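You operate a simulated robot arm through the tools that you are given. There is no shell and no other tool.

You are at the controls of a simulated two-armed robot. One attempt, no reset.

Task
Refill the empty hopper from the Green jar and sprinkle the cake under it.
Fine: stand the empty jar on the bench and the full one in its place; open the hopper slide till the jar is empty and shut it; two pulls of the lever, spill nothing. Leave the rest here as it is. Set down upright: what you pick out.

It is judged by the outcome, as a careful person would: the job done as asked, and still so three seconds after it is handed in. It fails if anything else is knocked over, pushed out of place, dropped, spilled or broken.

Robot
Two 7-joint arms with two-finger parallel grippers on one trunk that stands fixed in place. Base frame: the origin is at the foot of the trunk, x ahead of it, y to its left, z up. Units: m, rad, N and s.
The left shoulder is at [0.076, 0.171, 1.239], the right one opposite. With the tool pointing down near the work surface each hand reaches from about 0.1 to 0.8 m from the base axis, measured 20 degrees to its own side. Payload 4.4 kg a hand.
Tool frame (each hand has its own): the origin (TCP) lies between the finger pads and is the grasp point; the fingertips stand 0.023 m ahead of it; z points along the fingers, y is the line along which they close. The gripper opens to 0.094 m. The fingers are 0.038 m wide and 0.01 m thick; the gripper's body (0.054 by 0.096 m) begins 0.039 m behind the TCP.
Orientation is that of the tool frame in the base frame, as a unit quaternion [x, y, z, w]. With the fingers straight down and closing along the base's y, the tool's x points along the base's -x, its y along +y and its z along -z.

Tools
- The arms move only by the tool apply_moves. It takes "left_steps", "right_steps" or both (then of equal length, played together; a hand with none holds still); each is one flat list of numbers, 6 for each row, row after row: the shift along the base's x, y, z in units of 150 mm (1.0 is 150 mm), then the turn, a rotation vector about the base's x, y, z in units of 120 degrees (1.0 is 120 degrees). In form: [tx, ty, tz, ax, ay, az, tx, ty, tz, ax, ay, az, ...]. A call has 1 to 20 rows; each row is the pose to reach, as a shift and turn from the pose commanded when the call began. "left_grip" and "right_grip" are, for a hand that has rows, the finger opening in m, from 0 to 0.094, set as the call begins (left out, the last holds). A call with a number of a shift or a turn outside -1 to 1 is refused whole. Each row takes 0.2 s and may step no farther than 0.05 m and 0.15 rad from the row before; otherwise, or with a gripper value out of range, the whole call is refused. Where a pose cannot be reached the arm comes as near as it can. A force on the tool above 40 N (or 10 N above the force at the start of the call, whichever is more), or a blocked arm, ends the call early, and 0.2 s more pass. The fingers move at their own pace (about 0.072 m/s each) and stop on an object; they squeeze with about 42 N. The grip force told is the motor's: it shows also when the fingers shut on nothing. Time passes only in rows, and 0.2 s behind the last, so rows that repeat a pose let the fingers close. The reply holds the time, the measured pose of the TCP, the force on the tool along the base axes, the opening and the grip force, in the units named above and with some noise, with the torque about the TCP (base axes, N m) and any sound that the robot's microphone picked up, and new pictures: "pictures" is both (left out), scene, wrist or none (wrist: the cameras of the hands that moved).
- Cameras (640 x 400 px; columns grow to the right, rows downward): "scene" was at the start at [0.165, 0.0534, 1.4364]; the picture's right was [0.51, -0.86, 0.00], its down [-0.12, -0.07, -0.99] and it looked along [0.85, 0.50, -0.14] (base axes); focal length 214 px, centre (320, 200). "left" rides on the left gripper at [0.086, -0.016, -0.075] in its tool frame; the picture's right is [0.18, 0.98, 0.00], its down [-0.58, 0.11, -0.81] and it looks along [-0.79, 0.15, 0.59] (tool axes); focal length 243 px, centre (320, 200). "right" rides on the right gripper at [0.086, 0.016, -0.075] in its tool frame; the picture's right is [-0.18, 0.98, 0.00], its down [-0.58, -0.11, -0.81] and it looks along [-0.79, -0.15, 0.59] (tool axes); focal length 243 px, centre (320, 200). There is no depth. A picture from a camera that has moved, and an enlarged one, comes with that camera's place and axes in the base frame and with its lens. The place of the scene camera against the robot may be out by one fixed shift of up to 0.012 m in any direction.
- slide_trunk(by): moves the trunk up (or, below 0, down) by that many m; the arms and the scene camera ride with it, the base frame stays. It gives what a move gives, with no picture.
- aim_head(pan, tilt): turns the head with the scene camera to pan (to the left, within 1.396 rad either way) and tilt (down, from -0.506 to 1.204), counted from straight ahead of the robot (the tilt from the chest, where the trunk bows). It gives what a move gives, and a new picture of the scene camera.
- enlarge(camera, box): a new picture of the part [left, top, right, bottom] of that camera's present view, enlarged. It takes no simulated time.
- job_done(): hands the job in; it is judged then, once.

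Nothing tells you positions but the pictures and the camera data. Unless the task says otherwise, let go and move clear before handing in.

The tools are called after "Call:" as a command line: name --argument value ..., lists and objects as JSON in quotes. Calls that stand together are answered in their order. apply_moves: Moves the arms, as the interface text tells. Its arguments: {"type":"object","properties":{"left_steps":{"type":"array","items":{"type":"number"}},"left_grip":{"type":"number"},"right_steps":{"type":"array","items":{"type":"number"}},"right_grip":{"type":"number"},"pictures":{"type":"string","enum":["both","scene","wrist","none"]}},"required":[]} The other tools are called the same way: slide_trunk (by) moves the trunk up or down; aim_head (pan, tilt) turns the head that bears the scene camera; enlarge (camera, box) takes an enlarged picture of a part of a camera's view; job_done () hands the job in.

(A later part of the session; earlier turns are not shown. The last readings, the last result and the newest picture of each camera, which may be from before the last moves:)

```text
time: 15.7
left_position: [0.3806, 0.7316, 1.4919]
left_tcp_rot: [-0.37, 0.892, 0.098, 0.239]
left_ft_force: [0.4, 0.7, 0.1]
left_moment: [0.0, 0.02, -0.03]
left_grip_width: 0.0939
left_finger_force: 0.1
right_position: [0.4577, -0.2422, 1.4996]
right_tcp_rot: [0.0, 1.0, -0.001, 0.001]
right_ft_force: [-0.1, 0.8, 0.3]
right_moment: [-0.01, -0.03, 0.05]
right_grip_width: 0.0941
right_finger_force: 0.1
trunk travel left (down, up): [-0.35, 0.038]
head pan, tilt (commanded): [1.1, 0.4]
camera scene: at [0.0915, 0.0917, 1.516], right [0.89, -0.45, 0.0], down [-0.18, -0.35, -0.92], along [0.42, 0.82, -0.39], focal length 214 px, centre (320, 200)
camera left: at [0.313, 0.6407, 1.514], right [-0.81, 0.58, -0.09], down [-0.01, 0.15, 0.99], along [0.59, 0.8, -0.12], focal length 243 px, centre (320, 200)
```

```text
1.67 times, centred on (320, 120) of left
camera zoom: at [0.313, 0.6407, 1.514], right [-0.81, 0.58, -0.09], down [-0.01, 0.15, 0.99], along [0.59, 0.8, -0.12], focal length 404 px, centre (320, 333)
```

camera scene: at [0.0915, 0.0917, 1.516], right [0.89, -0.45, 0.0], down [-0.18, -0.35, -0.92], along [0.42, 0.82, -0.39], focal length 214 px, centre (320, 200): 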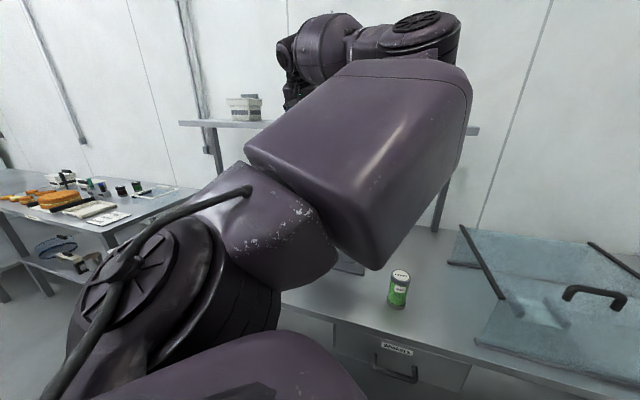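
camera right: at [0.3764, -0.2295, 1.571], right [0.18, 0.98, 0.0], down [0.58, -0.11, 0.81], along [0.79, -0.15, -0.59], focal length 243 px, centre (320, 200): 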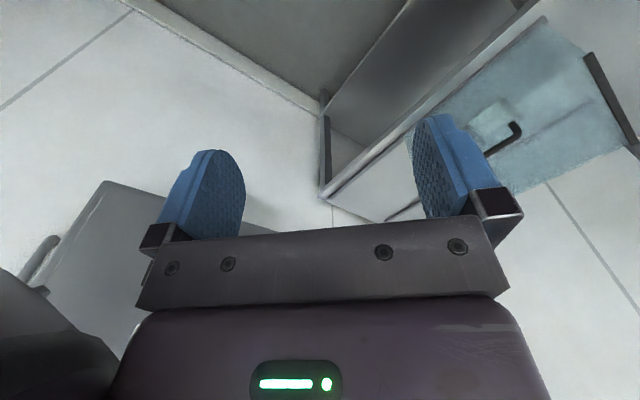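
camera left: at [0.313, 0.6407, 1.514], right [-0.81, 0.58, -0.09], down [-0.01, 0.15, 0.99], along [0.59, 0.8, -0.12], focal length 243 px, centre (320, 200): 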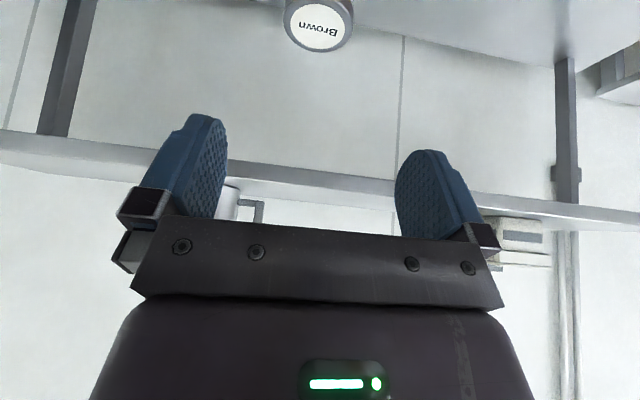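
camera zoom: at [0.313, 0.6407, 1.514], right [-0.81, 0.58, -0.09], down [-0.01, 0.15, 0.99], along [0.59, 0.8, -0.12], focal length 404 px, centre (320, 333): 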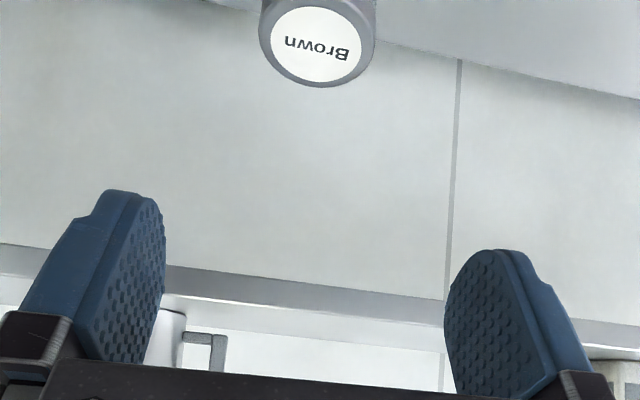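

Call:
apply_moves --left_steps '[0.063, 0.057, -0.183, 0, 0, 0, 0.127, 0.113, -0.367, 0, 0, 0, 0.19, 0.17, -0.55, 0, 0, 0, 0.253, 0.227, -0.733, 0, 0, 0, 0.253, 0.227, -0.733, 0, 0, 0]' --pictures "both"

Call:
enlarge --camera "left" --box '[200, 0, 440, 240]'

```text
time: 16.9
left_position: [0.4197, 0.7646, 1.3838]
left_tcp_rot: [-0.37, 0.892, 0.1, 0.24]
left_ft_force: [0.5, 0.3, -0.4]
left_moment: [-0.01, -0.01, -0.01]
left_grip_width: 0.0939
left_finger_force: 0.0
right_position: [0.4596, -0.2459, 1.4976]
right_tcp_rot: [0.0, 1.0, 0.001, 0.0]
right_ft_force: [0.3, -1.3, 0.4]
right_moment: [-0.01, -0.01, 0.0]
right_grip_width: 0.0938
right_finger_force: 0.2
trunk travel left (down, up): [-0.35, 0.038]
head pan, tilt (commanded): [1.1, 0.4]
camera scene: at [0.0929, 0.0877, 1.5161], right [0.89, -0.45, 0.0], down [-0.18, -0.35, -0.92], along [0.42, 0.82, -0.39], focal length 214 px, centre (320, 200)
camera left: at [0.3523, 0.6734, 1.4051], right [-0.81, 0.58, -0.09], down [-0.01, 0.15, 0.99], along [0.59, 0.8, -0.12], focal length 243 px, centre (320, 200)
```

scene: 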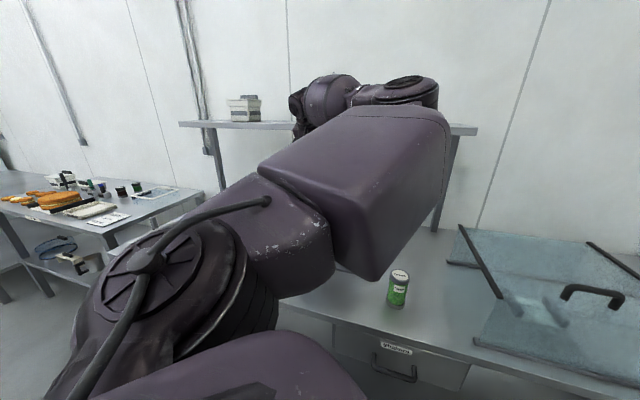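
left: 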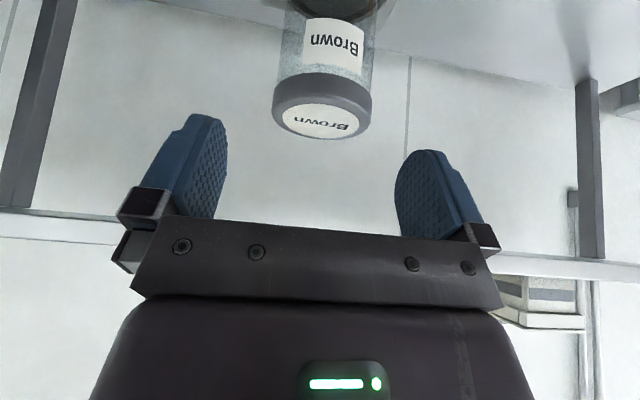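

```text
1.67 times, centred on (320, 120) of left
camera zoom: at [0.3523, 0.6734, 1.4051], right [-0.81, 0.58, -0.09], down [-0.01, 0.15, 0.99], along [0.59, 0.8, -0.12], focal length 404 px, centre (320, 333)
```

zoom: 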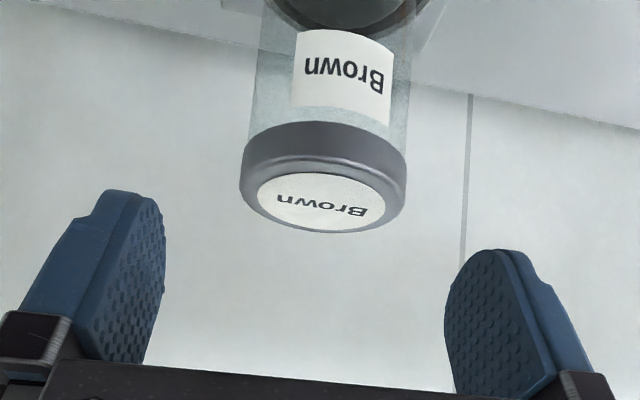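

Call:
apply_moves --left_steps '[0.035, 0.04, -0.111, 0, 0, 0, 0.07, 0.08, -0.223, 0, 0, 0, 0.105, 0.12, -0.334, 0, 0, 0, 0.14, 0.16, -0.445, 0, 0, 0, 0.14, 0.16, -0.445, 0, 0, 0]' --pictures "wrist"

Call:
enlarge --camera "left" --box '[200, 0, 440, 240]'

```text
time: 18.1
left_position: [0.4413, 0.7853, 1.317]
left_tcp_rot: [-0.37, 0.892, 0.099, 0.24]
left_ft_force: [-0.8, -0.4, 0.0]
left_moment: [-0.03, 0.0, -0.02]
left_grip_width: 0.0939
left_finger_force: 0.1
right_position: [0.4603, -0.2445, 1.4977]
right_tcp_rot: [0.0, 1.0, 0.0, 0.0]
right_ft_force: [0.5, -0.4, 0.3]
right_moment: [0.0, 0.01, -0.02]
right_grip_width: 0.0942
right_finger_force: 0.1
trunk travel left (down, up): [-0.35, 0.038]
head pan, tilt (commanded): [1.1, 0.4]
camera left: at [0.374, 0.6952, 1.3376], right [-0.81, 0.58, -0.09], down [-0.01, 0.15, 0.99], along [0.59, 0.8, -0.12], focal length 243 px, centre (320, 200)
```

left: 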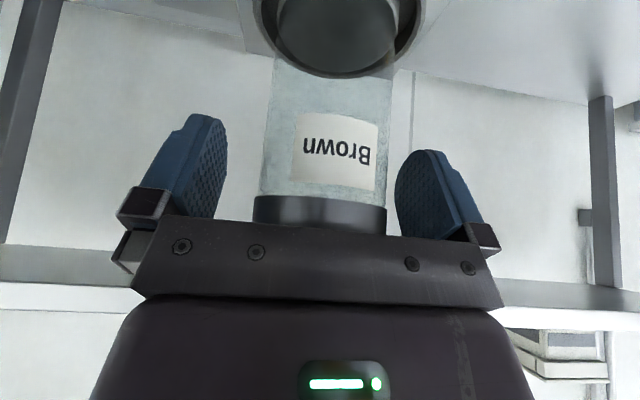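

```text
1.67 times, centred on (320, 120) of left
camera zoom: at [0.374, 0.6952, 1.3376], right [-0.81, 0.58, -0.09], down [-0.01, 0.15, 0.99], along [0.59, 0.8, -0.12], focal length 404 px, centre (320, 333)
```

zoom: 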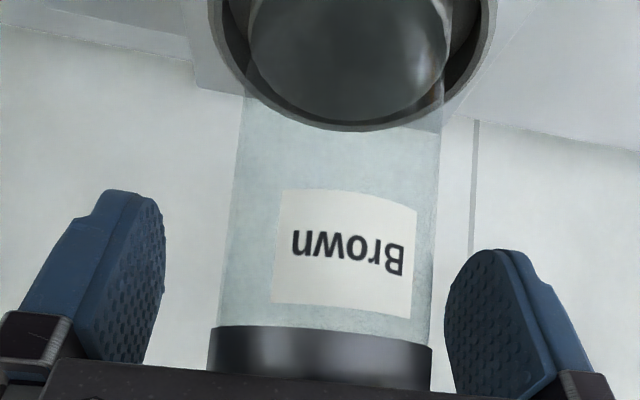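

The jar lid is centred between the fingers. I'll close the grip.

Call:
apply_moves --left_steps '[0, 0, 0, 0, 0, 0, 0, 0, 0, 0, 0, 0, 0, 0, 0, 0, 0, 0, 0, 0, 0, 0, 0, 0]' --left_grip 0.04 --pictures "wrist"

```text
time: 19.1
left_position: [0.441, 0.7863, 1.317]
left_tcp_rot: [-0.37, 0.892, 0.099, 0.239]
left_ft_force: [-0.1, -0.5, -0.2]
left_moment: [0.01, 0.01, -0.01]
left_grip_width: 0.061
left_finger_force: 42.2
right_position: [0.4597, -0.2438, 1.4974]
right_tcp_rot: [0.0, 1.0, -0.001, 0.0]
right_ft_force: [-1.0, -0.4, -0.1]
right_moment: [0.0, 0.01, -0.01]
right_grip_width: 0.0939
right_finger_force: 0.1
trunk travel left (down, up): [-0.35, 0.038]
head pan, tilt (commanded): [1.1, 0.4]
camera left: at [0.3741, 0.6955, 1.3375], right [-0.81, 0.58, -0.09], down [-0.01, 0.15, 0.99], along [0.59, 0.8, -0.12], focal length 243 px, centre (320, 200)
```

left: 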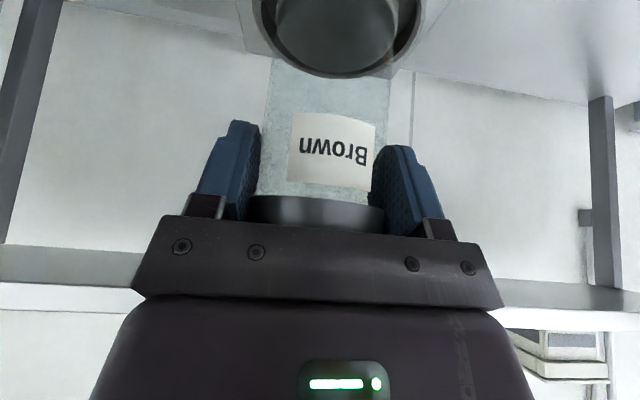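

Call:
apply_moves --left_steps '[0, 0, 0.1, 0, 0, 0, 0, 0, 0.2, 0, 0, 0, 0, 0, 0.35, 0, 0, 0, 0, 0, 0.5, 0, 0, 0, 0, 0, 0.65, 0, 0, 0, 0, 0, 0.65, 0, 0, 0]' --pictures "both"

Call:
enlarge --camera "left" --box '[200, 0, 440, 240]'

```text
time: 20.5
left_position: [0.4422, 0.7871, 1.4144]
left_tcp_rot: [-0.37, 0.893, 0.099, 0.238]
left_ft_force: [0.3, 0.2, -1.5]
left_moment: [0.03, -0.03, 0.01]
left_grip_width: 0.0607
left_finger_force: 42.7
right_position: [0.4595, -0.2443, 1.4986]
right_tcp_rot: [0.0, 1.0, 0.0, -0.001]
right_ft_force: [-0.3, -0.2, -1.0]
right_moment: [0.0, 0.02, 0.03]
right_grip_width: 0.0941
right_finger_force: 0.1
trunk travel left (down, up): [-0.35, 0.038]
head pan, tilt (commanded): [1.1, 0.4]
camera scene: at [0.0936, 0.0894, 1.5159], right [0.89, -0.45, 0.0], down [-0.18, -0.35, -0.92], along [0.42, 0.82, -0.39], focal length 214 px, centre (320, 200)
camera left: at [0.374, 0.6973, 1.4359], right [-0.81, 0.58, -0.09], down [-0.01, 0.15, 0.99], along [0.59, 0.8, -0.12], focal length 243 px, centre (320, 200)
```

scene: 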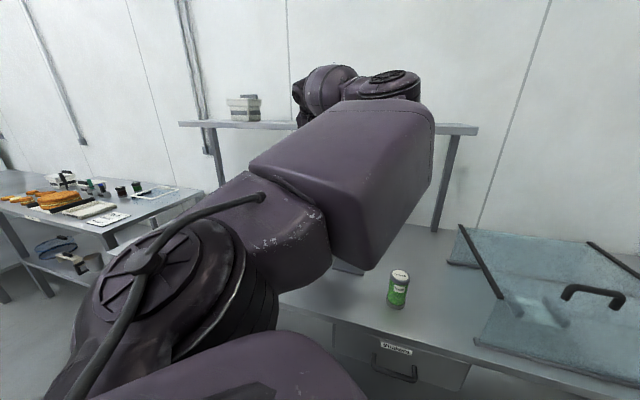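
left: 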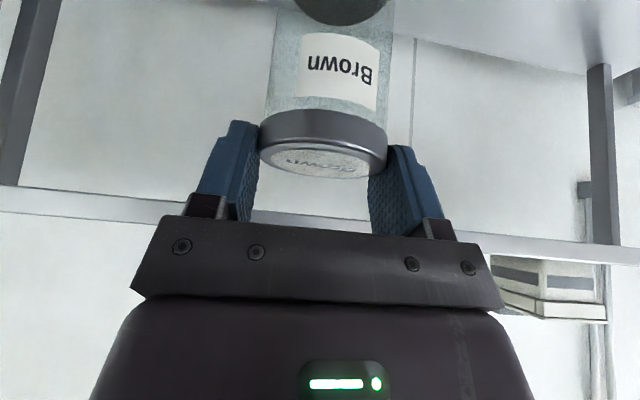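

```text
1.67 times, centred on (320, 120) of left
camera zoom: at [0.374, 0.6973, 1.4359], right [-0.81, 0.58, -0.09], down [-0.01, 0.15, 0.99], along [0.59, 0.8, -0.12], focal length 404 px, centre (320, 333)
```

zoom: 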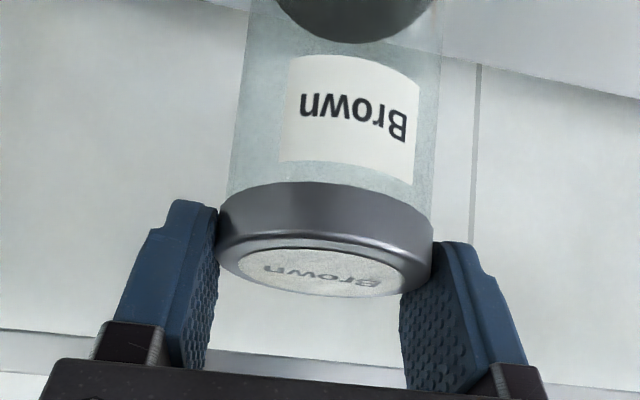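

The jar came up, but its lid now sits about 3 cm lower in the fingers than when I gripped it. I'll hold still to see whether it keeps slipping before moving sideways.

Call:
apply_moves --left_steps '[0, 0, 0, 0, 0, 0, 0, 0, 0, 0, 0, 0, 0, 0, 0, 0, 0, 0]' --pictures "wrist"

Call:
enlarge --camera "left" --box '[200, 0, 440, 240]'

```text
time: 21.3
left_position: [0.4408, 0.7877, 1.4145]
left_tcp_rot: [-0.369, 0.893, 0.098, 0.239]
left_ft_force: [-0.6, 0.0, -2.3]
left_moment: [0.0, -0.01, 0.0]
left_grip_width: 0.0605
left_finger_force: 42.7
right_position: [0.4593, -0.2446, 1.4979]
right_tcp_rot: [-0.001, 1.0, 0.0, 0.001]
right_ft_force: [0.2, 0.8, -0.7]
right_moment: [0.0, -0.02, -0.01]
right_grip_width: 0.0938
right_finger_force: 0.0
trunk travel left (down, up): [-0.35, 0.038]
head pan, tilt (commanded): [1.1, 0.4]
camera left: at [0.3739, 0.6969, 1.4358], right [-0.81, 0.58, -0.09], down [-0.01, 0.15, 0.99], along [0.59, 0.8, -0.12], focal length 243 px, centre (320, 200)
```

left: 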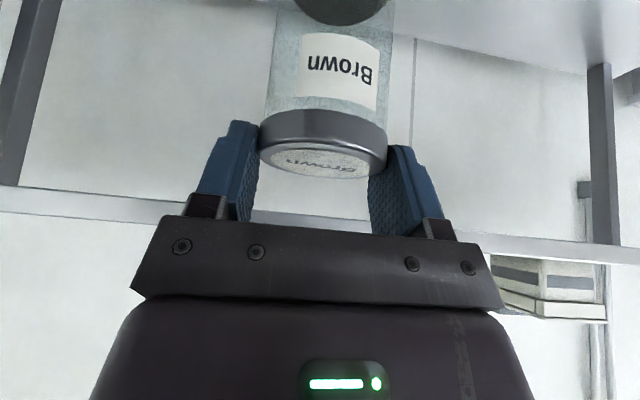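

```text
1.67 times, centred on (320, 120) of left
camera zoom: at [0.3739, 0.6969, 1.4358], right [-0.81, 0.58, -0.09], down [-0.01, 0.15, 0.99], along [0.59, 0.8, -0.12], focal length 404 px, centre (320, 333)
```

zoom: 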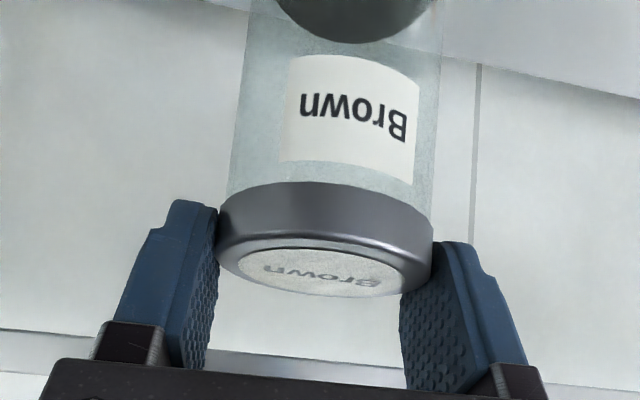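

The jar is steady now, so it only slid while breaking free of the socket. I'll carry it away from the machine toward the free bench area right of the Green jar, near (0.65, 0.385).

Call:
apply_moves --left_steps '[0.117, -0.223, 0, 0, 0, 0, 0.233, -0.447, 0, 0, 0, 0, 0.35, -0.67, 0, 0, 0, 0, 0.467, -0.893, 0, 0, 0, 0]' --pictures "scene"

Call:
apply_moves --left_steps '[0.117, -0.223, 0, 0, 0, 0, 0.233, -0.447, 0, 0, 0, 0, 0.35, -0.67, 0, 0, 0, 0, 0.467, -0.893, 0, 0, 0, 0]' --pictures "scene"

```text
time: 22.3
left_position: [0.5128, 0.6519, 1.4142]
left_tcp_rot: [-0.37, 0.892, 0.1, 0.239]
left_ft_force: [-0.4, -0.7, -2.6]
left_moment: [0.02, 0.01, -0.01]
left_grip_width: 0.0608
left_finger_force: 42.0
right_position: [0.4605, -0.2461, 1.4969]
right_tcp_rot: [0.0, 1.0, 0.001, -0.001]
right_ft_force: [0.5, -0.9, -0.3]
right_moment: [0.04, 0.0, -0.02]
right_grip_width: 0.0938
right_finger_force: 0.1
trunk travel left (down, up): [-0.35, 0.038]
head pan, tilt (commanded): [1.1, 0.4]
camera scene: at [0.094, 0.0878, 1.516], right [0.89, -0.45, 0.0], down [-0.18, -0.35, -0.92], along [0.42, 0.82, -0.39], focal length 214 px, centre (320, 200)
```

scene: 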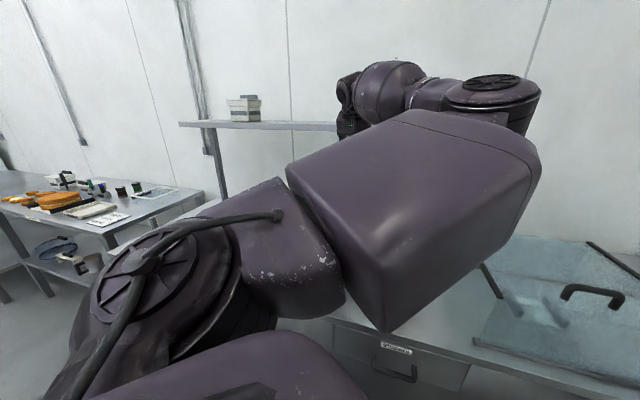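

```text
time: 23.3
left_position: [0.5824, 0.5193, 1.4149]
left_tcp_rot: [-0.369, 0.892, 0.1, 0.239]
left_ft_force: [0.2, 0.3, -1.7]
left_moment: [0.0, 0.02, -0.02]
left_grip_width: 0.0608
left_finger_force: 41.9
right_position: [0.4601, -0.2458, 1.4971]
right_tcp_rot: [0.0, 1.0, 0.001, 0.0]
right_ft_force: [0.5, -0.7, 0.3]
right_moment: [0.0, -0.01, 0.0]
right_grip_width: 0.0941
right_finger_force: 0.0
trunk travel left (down, up): [-0.35, 0.038]
head pan, tilt (commanded): [1.1, 0.4]
camera scene: at [0.0938, 0.0882, 1.516], right [0.89, -0.45, 0.0], down [-0.18, -0.35, -0.92], along [0.42, 0.82, -0.39], focal length 214 px, centre (320, 200)
```

scene: 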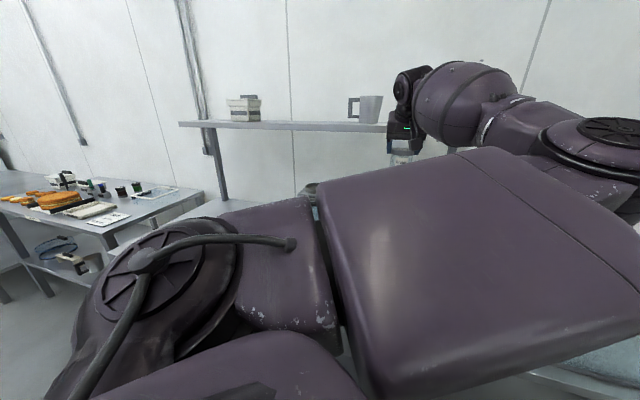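

Call:
aim_head --pan 0.1 --tilt 0.3

```text
time: 24.6
left_position: [0.5819, 0.52, 1.4136]
left_tcp_rot: [-0.37, 0.892, 0.099, 0.24]
left_ft_force: [-0.1, 0.0, -2.6]
left_moment: [0.0, 0.04, -0.03]
left_grip_width: 0.0609
left_finger_force: 41.8
right_position: [0.4603, -0.2452, 1.4984]
right_tcp_rot: [0.0, 1.0, 0.0, 0.0]
right_ft_force: [0.4, 0.4, 0.1]
right_moment: [0.02, -0.02, 0.0]
right_grip_width: 0.094
right_finger_force: 0.0
trunk travel left (down, up): [-0.35, 0.038]
head pan, tilt (commanded): [0.099, 0.3]
camera scene: at [0.1444, 0.0155, 1.5252], right [0.1, -0.99, 0.0], down [-0.29, -0.03, -0.96], along [0.95, 0.1, -0.3], focal length 214 px, centre (320, 200)
```

scene: 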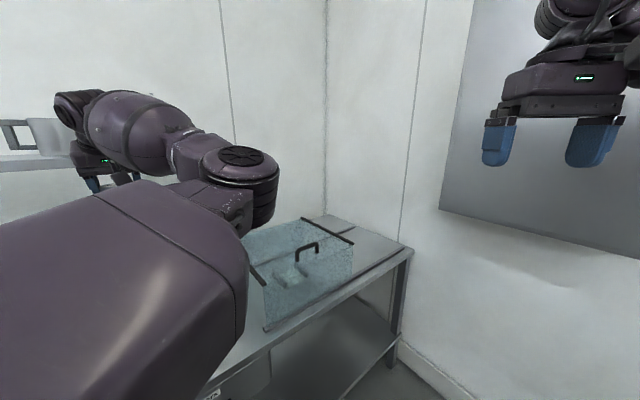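

Call:
apply_moves --left_steps '[0.13, -0.241, 0, 0, 0, 0, 0.26, -0.482, 0, 0, 0, 0, 0.39, -0.722, 0, 0, 0, 0, 0.52, -0.963, 0, 0, 0, 0]' --pictures "both"

```text
time: 25.6
left_position: [0.6307, 0.4633, 1.4249]
left_tcp_rot: [-0.439, 0.862, 0.086, 0.236]
left_ft_force: [-1.0, 0.3, -2.4]
left_moment: [-0.01, 0.0, -0.01]
left_grip_width: 0.0609
left_finger_force: 42.1
right_position: [0.4598, -0.2448, 1.4995]
right_tcp_rot: [0.0, 1.0, 0.001, 0.001]
right_ft_force: [0.1, -0.5, 0.2]
right_moment: [-0.03, -0.03, 0.0]
right_grip_width: 0.0941
right_finger_force: 0.0
trunk travel left (down, up): [-0.35, 0.038]
head pan, tilt (commanded): [0.099, 0.3]
stopped in row 4 (left hand): the arm was blocked; the commanded pose is now the measured one
camera scene: at [0.1442, 0.0162, 1.5252], right [0.1, -1.0, 0.0], down [-0.29, -0.03, -0.96], along [0.95, 0.09, -0.3], focal length 214 px, centre (320, 200)
camera left: at [0.5761, 0.3641, 1.4484], right [-0.88, 0.46, -0.14], down [-0.06, 0.19, 0.98], along [0.48, 0.87, -0.14], focal length 243 px, centre (320, 200)
```

scene: 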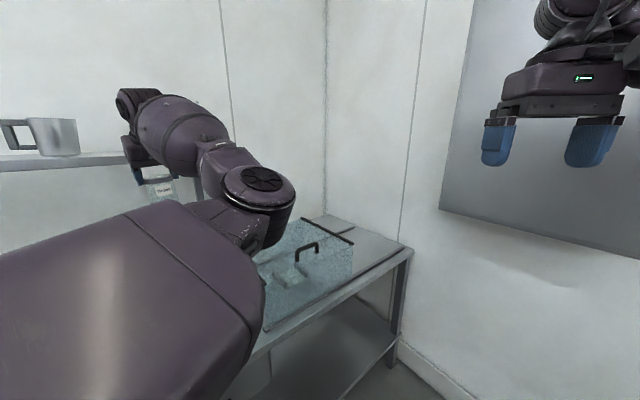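
left: 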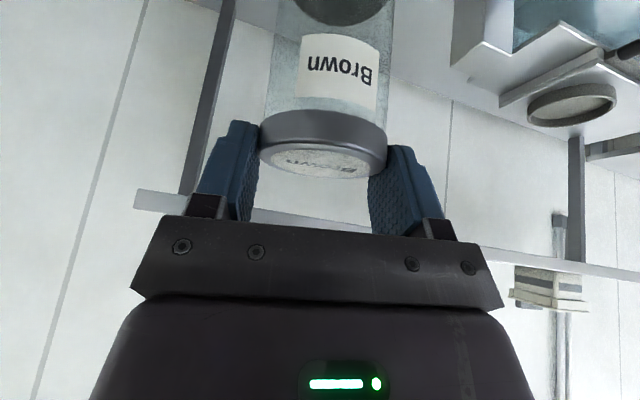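

The arm was blocked (the elbow is swung far inward, likely at a joint limit), so the spot to the right is awkward. I'll instead stand the empty jar further back on the clear bench, near (0.69, 0.555), restoring the hand's orientation on the way.

Call:
apply_moves --left_steps '[0.1, 0.15, -0.02, 0.0064, 0.0039, -0.0167, 0.2, 0.3, -0.04, 0.0128, 0.0078, -0.0333, 0.3, 0.45, -0.05, 0.0191, 0.0118, -0.05, 0.393, 0.613, -0.067, 0.0255, 0.0157, -0.0667, 0.393, 0.613, -0.067, 0.0255, 0.0157, -0.0667]' --pictures "both"

```text
time: 26.8
left_position: [0.6929, 0.5484, 1.4155]
left_tcp_rot: [-0.368, 0.893, 0.101, 0.24]
left_ft_force: [-0.5, -0.3, -2.2]
left_moment: [0.02, 0.0, 0.01]
left_grip_width: 0.0608
left_finger_force: 41.7
right_position: [0.459, -0.2463, 1.498]
right_tcp_rot: [-0.001, 1.0, 0.001, 0.0]
right_ft_force: [-0.5, -0.9, -0.4]
right_moment: [-0.01, -0.03, -0.01]
right_grip_width: 0.0942
right_finger_force: 0.1
trunk travel left (down, up): [-0.35, 0.038]
head pan, tilt (commanded): [0.099, 0.3]
camera scene: at [0.1441, 0.0143, 1.5253], right [0.1, -1.0, 0.0], down [-0.29, -0.03, -0.96], along [0.95, 0.1, -0.3], focal length 214 px, centre (320, 200)
camera left: at [0.6251, 0.4581, 1.4369], right [-0.81, 0.59, -0.09], down [0.0, 0.15, 0.99], along [0.59, 0.8, -0.11], focal length 243 px, centre (320, 200)
```

scene: 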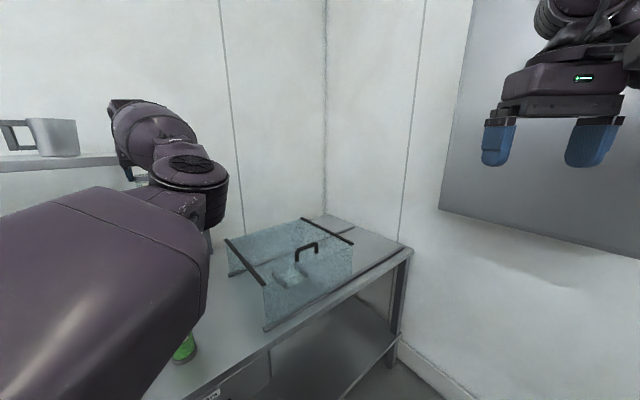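
left: 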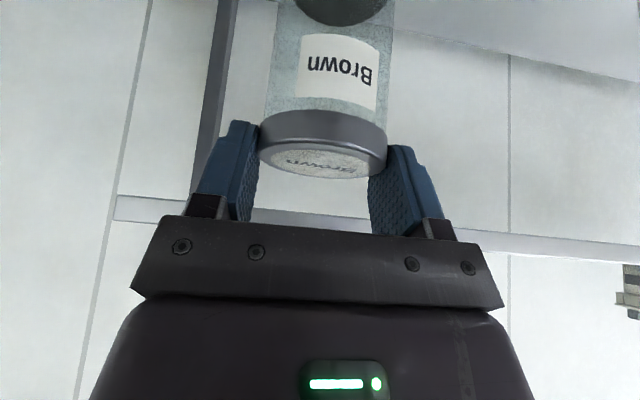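

Call:
apply_moves --left_steps '[0, 0, -0.25, 0, 0, 0, 0, 0, -0.5, 0, 0, 0, 0, 0, -0.75, 0, 0, 0, 0, 0, -1.0, 0, 0, 0]' --pictures "both"

```text
time: 27.8
left_position: [0.691, 0.5524, 1.2643]
left_tcp_rot: [-0.368, 0.893, 0.1, 0.24]
left_ft_force: [-0.2, 0.4, -2.0]
left_moment: [-0.01, -0.01, 0.01]
left_grip_width: 0.0608
left_finger_force: 42.2
right_position: [0.4606, -0.2454, 1.4982]
right_tcp_rot: [0.0, 1.0, 0.0, -0.001]
right_ft_force: [-1.0, 0.4, -1.0]
right_moment: [-0.01, -0.01, -0.01]
right_grip_width: 0.0941
right_finger_force: 0.1
trunk travel left (down, up): [-0.35, 0.038]
head pan, tilt (commanded): [0.099, 0.3]
camera scene: at [0.1448, 0.0161, 1.5252], right [0.1, -1.0, 0.0], down [-0.29, -0.03, -0.96], along [0.95, 0.09, -0.3], focal length 214 px, centre (320, 200)
camera left: at [0.623, 0.4621, 1.2847], right [-0.81, 0.59, -0.09], down [0.0, 0.15, 0.99], along [0.59, 0.8, -0.11], focal length 243 px, centre (320, 200)
```

scene: 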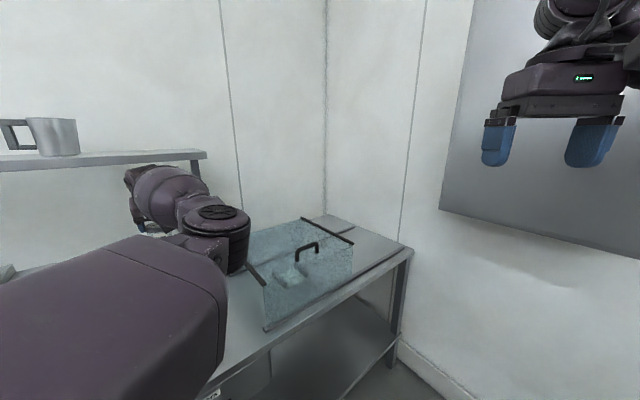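
left: 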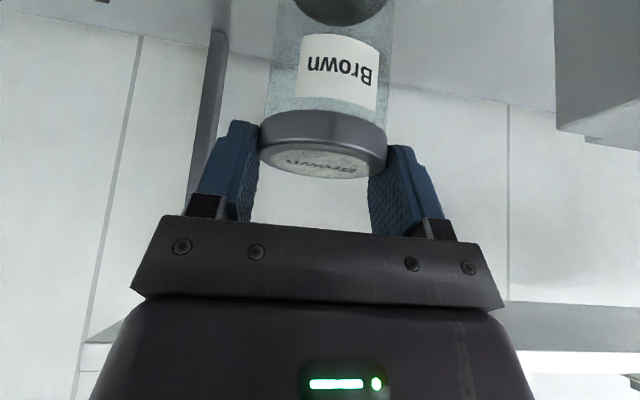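

Call:
apply_moves --left_steps '[0, 0, -0.25, 0, 0, 0, 0, 0, -0.5, 0, 0, 0, 0, 0, -0.75, 0, 0, 0, 0, 0, -1.0, 0, 0, 0]' --pictures "both"

```text
time: 28.8
left_position: [0.6901, 0.5527, 1.115]
left_tcp_rot: [-0.369, 0.893, 0.1, 0.238]
left_ft_force: [-0.8, 0.0, -1.9]
left_moment: [-0.03, 0.05, 0.01]
left_grip_width: 0.0608
left_finger_force: 41.3
right_position: [0.46, -0.2442, 1.4982]
right_tcp_rot: [0.0, 1.0, 0.0, -0.001]
right_ft_force: [-1.3, 0.8, 0.4]
right_moment: [-0.01, 0.01, -0.01]
right_grip_width: 0.094
right_finger_force: 0.1
trunk travel left (down, up): [-0.35, 0.038]
head pan, tilt (commanded): [0.099, 0.3]
camera scene: at [0.1446, 0.0162, 1.5252], right [0.1, -1.0, 0.0], down [-0.29, -0.03, -0.96], along [0.95, 0.09, -0.3], focal length 214 px, centre (320, 200)
camera left: at [0.6218, 0.462, 1.1363], right [-0.81, 0.58, -0.09], down [0.0, 0.15, 0.99], along [0.59, 0.8, -0.12], focal length 243 px, centre (320, 200)
```

scene: 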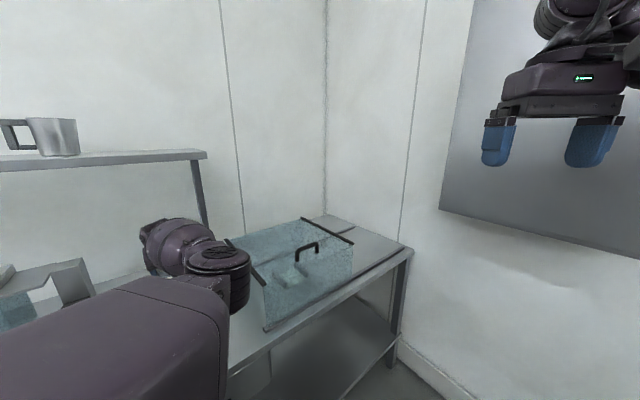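
left: 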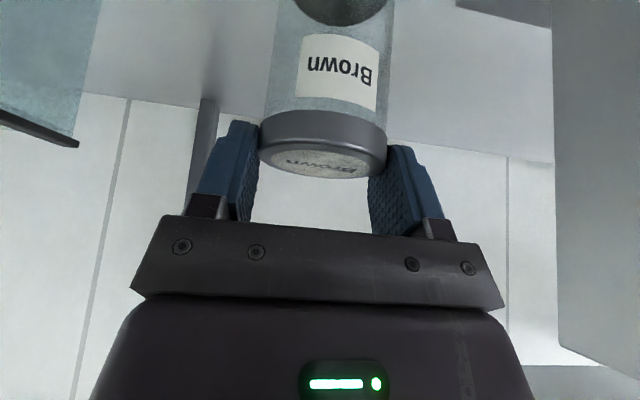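

Call:
apply_moves --left_steps '[0, 0, -0.15, 0, 0, 0, 0, 0, -0.3, 0, 0, 0, 0, 0, -0.4, 0, 0, 0, 0, 0, -0.48, 0, 0, 0, 0, 0, -0.48, 0, 0, 0]' --pictures "both"

Call:
enlarge --camera "left" --box '[200, 0, 440, 150]'

```text
time: 30.0
left_position: [0.6913, 0.5535, 1.0436]
left_tcp_rot: [-0.368, 0.893, 0.099, 0.239]
left_ft_force: [-0.1, 0.9, -2.7]
left_moment: [-0.02, -0.02, 0.0]
left_grip_width: 0.0605
left_finger_force: 41.7
right_position: [0.4599, -0.2454, 1.4971]
right_tcp_rot: [0.0, 1.0, 0.0, 0.001]
right_ft_force: [-0.4, -0.2, 0.0]
right_moment: [0.01, 0.0, 0.01]
right_grip_width: 0.0939
right_finger_force: 0.2
trunk travel left (down, up): [-0.35, 0.038]
head pan, tilt (commanded): [0.099, 0.3]
camera scene: at [0.1443, 0.0157, 1.5253], right [0.1, -1.0, 0.0], down [-0.29, -0.03, -0.96], along [0.95, 0.09, -0.3], focal length 214 px, centre (320, 200)
camera left: at [0.6229, 0.4626, 1.0642], right [-0.81, 0.58, -0.09], down [0.0, 0.15, 0.99], along [0.59, 0.8, -0.11], focal length 243 px, centre (320, 200)
```

scene: 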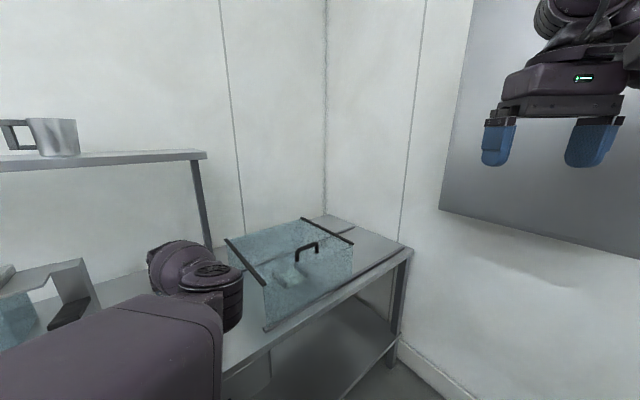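
left: 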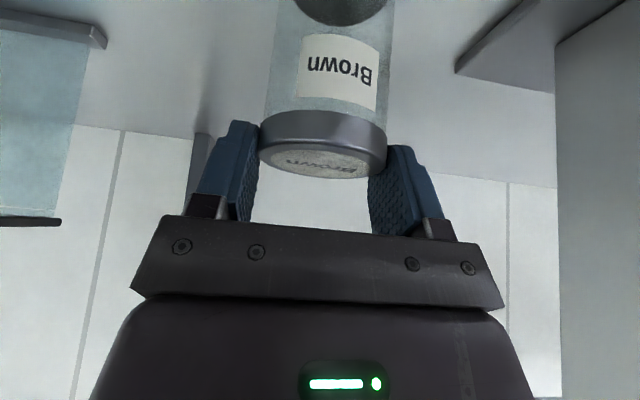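

```text
2.67 times, centred on (320, 75) of left
camera zoom: at [0.6229, 0.4626, 1.0642], right [-0.81, 0.58, -0.09], down [0.0, 0.15, 0.99], along [0.59, 0.8, -0.11], focal length 647 px, centre (320, 533)
```

zoom: 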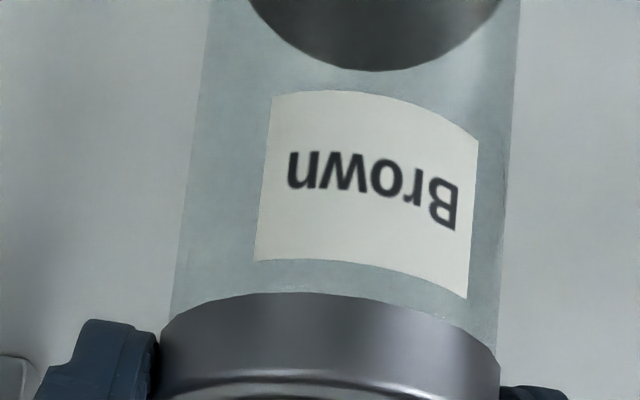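

Call:
apply_moves --left_steps '[0, 0, -0.02, 0, 0, 0, 0, 0, -0.04, 0, 0, 0, 0, 0, -0.06, 0, 0, 0, 0, 0, -0.08, 0, 0, 0]' --pictures "none"

Call:
apply_moves --left_steps '[0, 0, -0.01, 0, 0, 0, 0, 0, -0.02, 0, 0, 0, 0, 0, -0.03, 0, 0, 0]' --pictures "none"

```text
time: 31.0
left_position: [0.6902, 0.5509, 1.0326]
left_tcp_rot: [-0.368, 0.893, 0.099, 0.238]
left_ft_force: [-0.4, -0.3, -1.9]
left_moment: [0.0, 0.04, -0.01]
left_grip_width: 0.0607
left_finger_force: 42.1
right_position: [0.4593, -0.2443, 1.4968]
right_tcp_rot: [0.001, 1.0, 0.0, 0.0]
right_ft_force: [0.1, -0.7, -0.4]
right_moment: [0.02, -0.01, 0.02]
right_grip_width: 0.0938
right_finger_force: 0.1
trunk travel left (down, up): [-0.35, 0.038]
head pan, tilt (commanded): [0.099, 0.3]
```

```text
time: 31.8
left_position: [0.6902, 0.5511, 1.0278]
left_tcp_rot: [-0.368, 0.893, 0.1, 0.24]
left_ft_force: [-0.1, -0.7, -0.8]
left_moment: [-0.05, 0.02, -0.01]
left_grip_width: 0.0612
left_finger_force: 41.8
right_position: [0.4596, -0.2449, 1.499]
right_tcp_rot: [0.0, 1.0, 0.0, 0.0]
right_ft_force: [0.3, -1.3, 0.1]
right_moment: [-0.01, 0.02, -0.02]
right_grip_width: 0.0941
right_finger_force: 0.1
trunk travel left (down, up): [-0.35, 0.038]
head pan, tilt (commanded): [0.099, 0.3]
```

Call:
apply_moves --left_steps '[0, 0, -0.01, 0, 0, 0, 0, 0, -0.02, 0, 0, 0]' --pictures "none"

Call:
apply_moves --left_steps '[0, 0, 0, 0, 0, 0]' --pictures "wrist"

```text
time: 32.4
left_position: [0.6912, 0.5525, 1.0262]
left_tcp_rot: [-0.368, 0.892, 0.1, 0.242]
left_ft_force: [-3.1, -1.3, 11.1]
left_moment: [-0.57, 0.16, -0.09]
left_grip_width: 0.0607
left_finger_force: 41.8
right_position: [0.4568, -0.2464, 1.4976]
right_tcp_rot: [0.001, 1.0, 0.0, 0.0]
right_ft_force: [-0.9, 0.4, -0.4]
right_moment: [0.0, 0.0, -0.01]
right_grip_width: 0.094
right_finger_force: 0.1
trunk travel left (down, up): [-0.35, 0.038]
head pan, tilt (commanded): [0.099, 0.3]
```

```text
time: 32.8
left_position: [0.6909, 0.5522, 1.0275]
left_tcp_rot: [-0.369, 0.892, 0.101, 0.241]
left_ft_force: [-1.6, -0.3, 15.4]
left_moment: [-0.42, -0.11, -0.03]
left_grip_width: 0.0611
left_finger_force: 42.6
right_position: [0.4587, -0.2458, 1.4983]
right_tcp_rot: [0.0, 1.0, 0.0, 0.001]
right_ft_force: [-0.6, -0.3, -0.5]
right_moment: [0.05, 0.01, 0.02]
right_grip_width: 0.0943
right_finger_force: 0.0
trunk travel left (down, up): [-0.35, 0.038]
head pan, tilt (commanded): [0.099, 0.3]
camera left: at [0.6228, 0.4607, 1.0476], right [-0.81, 0.58, -0.09], down [-0.01, 0.14, 0.99], along [0.59, 0.8, -0.11], focal length 243 px, centre (320, 200)
```

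left: 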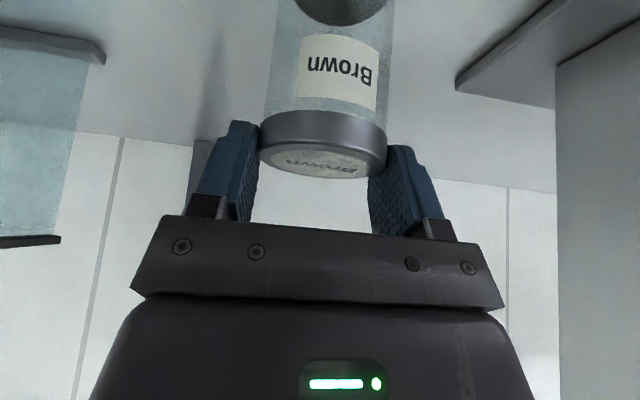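

The jar is standing on the bench (15 N contact). I'll ease the pressure off, release, and withdraw back along the tool axis.

Call:
apply_moves --left_steps '[0, 0, 0.012, 0, 0, 0, 0, 0, 0.012, 0, 0, 0]' --pictures "none"

Call:
apply_moves --left_steps '[0, 0, 0, 0, 0, 0, 0, 0, 0, 0, 0, 0, 0, 0, 0, 0, 0, 0]' --left_grip 0.092 --pictures "wrist"

```text
time: 33.4
left_position: [0.6907, 0.5505, 1.0274]
left_tcp_rot: [-0.368, 0.893, 0.101, 0.24]
left_ft_force: [3.4, 3.9, 11.7]
left_moment: [0.21, -0.57, 0.14]
left_grip_width: 0.0608
left_finger_force: 42.5
right_position: [0.4587, -0.245, 1.4984]
right_tcp_rot: [0.001, 1.0, 0.001, 0.0]
right_ft_force: [-0.2, -0.1, -0.1]
right_moment: [0.0, -0.01, -0.03]
right_grip_width: 0.0938
right_finger_force: 0.0
trunk travel left (down, up): [-0.35, 0.038]
head pan, tilt (commanded): [0.099, 0.3]
```

```text
time: 34.2
left_position: [0.6911, 0.5509, 1.027]
left_tcp_rot: [-0.368, 0.893, 0.1, 0.238]
left_ft_force: [0.0, -0.6, 0.6]
left_moment: [0.02, 0.01, 0.01]
left_grip_width: 0.0921
left_finger_force: 0.1
right_position: [0.4606, -0.245, 1.4977]
right_tcp_rot: [0.0, 1.0, 0.0, 0.001]
right_ft_force: [-0.3, 0.4, 0.1]
right_moment: [-0.01, 0.02, 0.01]
right_grip_width: 0.0938
right_finger_force: 0.0
trunk travel left (down, up): [-0.35, 0.038]
head pan, tilt (commanded): [0.099, 0.3]
camera left: at [0.6232, 0.4604, 1.0469], right [-0.81, 0.59, -0.09], down [0.0, 0.15, 0.99], along [0.59, 0.8, -0.12], focal length 243 px, centre (320, 200)
```

left: 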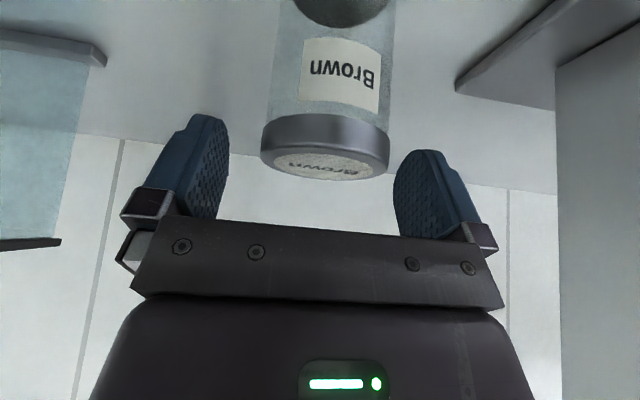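

Call:
apply_moves --left_steps '[-0.05, -0.05, 0.13, 0, 0, 0, -0.1, -0.1, 0.26, 0, 0, 0, -0.2, -0.2, 0.48, 0, 0, 0, -0.3, -0.3, 0.7, 0, 0, 0, -0.4, -0.4, 0.9, 0, 0, 0, -0.4, -0.4, 0.9, 0, 0, 0]' --pictures "both"

```text
time: 35.6
left_position: [0.6285, 0.5096, 1.1728]
left_tcp_rot: [-0.381, 0.885, 0.106, 0.247]
left_ft_force: [0.5, -0.2, 0.7]
left_moment: [0.03, 0.01, -0.01]
left_grip_width: 0.0921
left_finger_force: 0.0
right_position: [0.46, -0.2444, 1.4973]
right_tcp_rot: [0.0, 1.0, 0.001, -0.001]
right_ft_force: [0.5, -0.2, -0.1]
right_moment: [0.02, -0.01, -0.01]
right_grip_width: 0.0943
right_finger_force: 0.1
trunk travel left (down, up): [-0.35, 0.038]
head pan, tilt (commanded): [0.099, 0.3]
camera scene: at [0.1449, 0.0158, 1.5251], right [0.1, -1.0, 0.0], down [-0.29, -0.03, -0.96], along [0.95, 0.09, -0.3], focal length 214 px, centre (320, 200)
camera left: at [0.5622, 0.4161, 1.1915], right [-0.82, 0.56, -0.1], down [-0.02, 0.13, 0.99], along [0.57, 0.82, -0.1], focal length 243 px, centre (320, 200)
```

scene: 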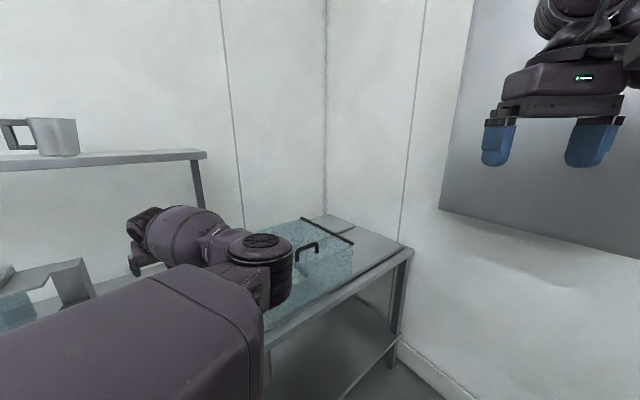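
left: 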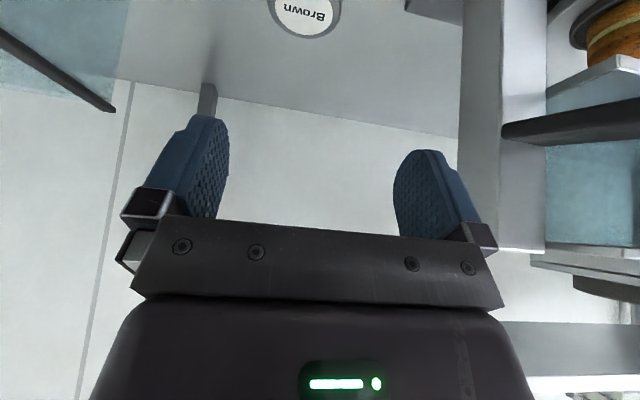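

The first arm joint seems to reach its limit with this yaw near the robot. I'll yaw the hand back by 45° (pointing straight ahead) for the Green jar pick, which puts the wrist in a more comfortable place.

Call:
apply_moves --left_steps '[-0.12, 0, 0.12, 0, 0, -0.06, -0.24, 0, 0.24, 0, 0, -0.12, -0.36, -0.03, 0.36, 0, 0, -0.18, -0.5, -0.06, 0.48, 0, 0, -0.25, -0.65, -0.1, 0.58, 0, 0, -0.31, -0.8, -0.14, 0.58, 0, 0, -0.375, -0.8, -0.14, 0.58, 0, 0, -0.375]' --pictures "both"

```text
time: 37.2
left_position: [0.5118, 0.4704, 1.2491]
left_tcp_rot: [0.002, 0.966, 0.001, 0.258]
left_ft_force: [0.1, 0.6, 0.4]
left_moment: [-0.02, -0.02, -0.01]
left_grip_width: 0.0916
left_finger_force: 0.1
right_position: [0.4602, -0.2453, 1.4978]
right_tcp_rot: [0.001, 1.0, 0.0, 0.0]
right_ft_force: [-0.5, 0.8, 0.3]
right_moment: [0.03, -0.03, -0.02]
right_grip_width: 0.0942
right_finger_force: 0.1
trunk travel left (down, up): [-0.35, 0.038]
head pan, tilt (commanded): [0.099, 0.3]
camera scene: at [0.1442, 0.0156, 1.5252], right [0.1, -1.0, 0.0], down [-0.29, -0.03, -0.96], along [0.95, 0.09, -0.3], focal length 214 px, centre (320, 200)
camera left: at [0.3996, 0.4541, 1.2697], right [-0.15, 0.98, -0.09], down [0.1, 0.11, 0.99], along [0.98, 0.14, -0.12], focal length 243 px, centre (320, 200)
```

scene: 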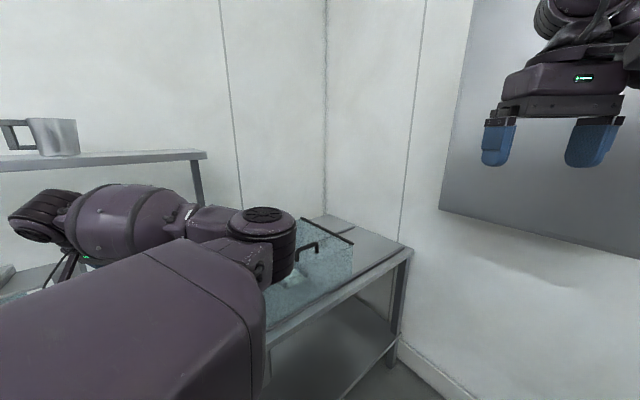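
left: 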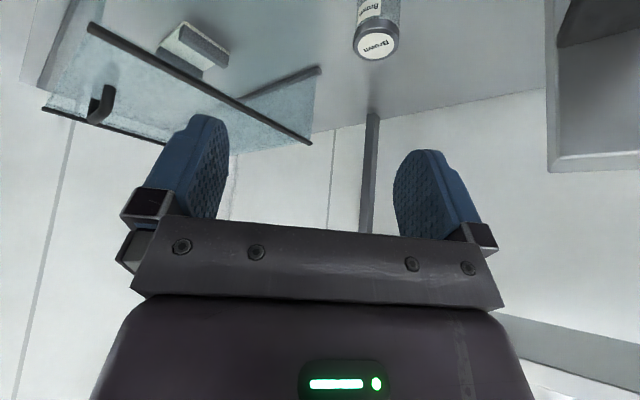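

Call:
apply_moves --left_steps '[-0.075, -0.04, -0.25, 0, 0, 0, -0.15, -0.075, -0.5, 0, 0, 0, -0.22, -0.11, -0.75, 0, 0, 0, -0.29, -0.15, -0.99, 0, 0, 0, -0.29, -0.15, -0.99, 0, 0, 0]' --pictures "both"

Call:
enlarge --camera "left" --box '[200, 0, 440, 240]'

```text
time: 38.6
left_position: [0.4508, 0.4965, 1.1207]
left_tcp_rot: [-0.051, 0.959, 0.027, 0.278]
left_ft_force: [-0.1, 0.8, 0.2]
left_moment: [0.0, 0.02, -0.01]
left_grip_width: 0.092
left_finger_force: 0.1
right_position: [0.4594, -0.2444, 1.4977]
right_tcp_rot: [-0.001, 1.0, 0.0, 0.001]
right_ft_force: [-0.1, 0.1, -0.4]
right_moment: [0.0, 0.03, 0.0]
right_grip_width: 0.094
right_finger_force: 0.1
trunk travel left (down, up): [-0.35, 0.038]
head pan, tilt (commanded): [0.099, 0.3]
stopped in row 5 (left hand): the arm was blocked; the commanded pose is now the measured one
camera scene: at [0.144, 0.0163, 1.5253], right [0.1, -1.0, 0.0], down [-0.29, -0.03, -0.96], along [0.95, 0.09, -0.3], focal length 214 px, centre (320, 200)
camera left: at [0.3412, 0.4678, 1.1369], right [-0.27, 0.96, -0.08], down [0.05, 0.09, 0.99], along [0.96, 0.26, -0.07], focal length 243 px, centre (320, 200)
```

scene: 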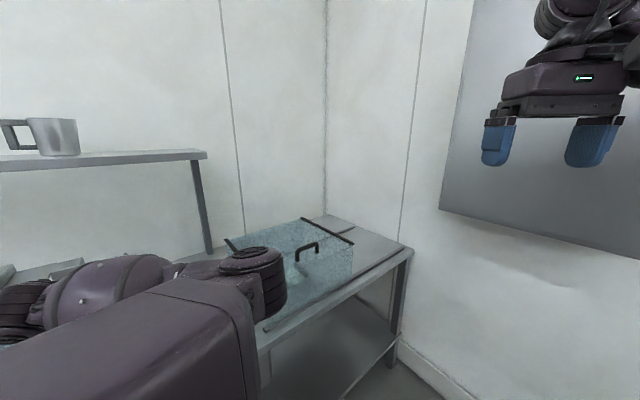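
left: 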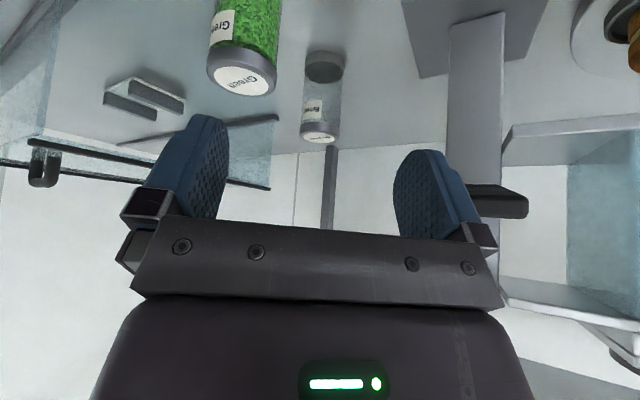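

```text
1.67 times, centred on (320, 120) of left
camera zoom: at [0.3412, 0.4678, 1.1369], right [-0.27, 0.96, -0.08], down [0.05, 0.09, 0.99], along [0.96, 0.26, -0.07], focal length 404 px, centre (320, 333)
```

zoom: 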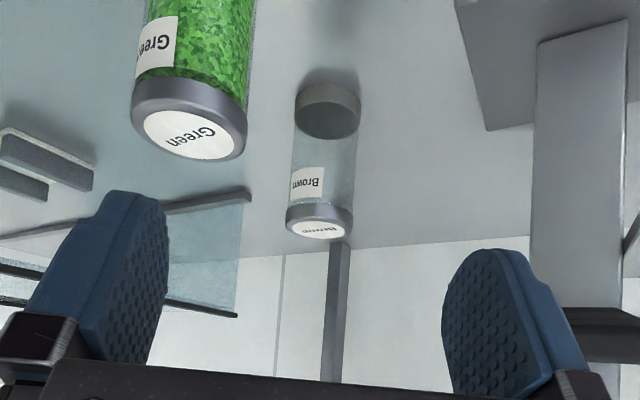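

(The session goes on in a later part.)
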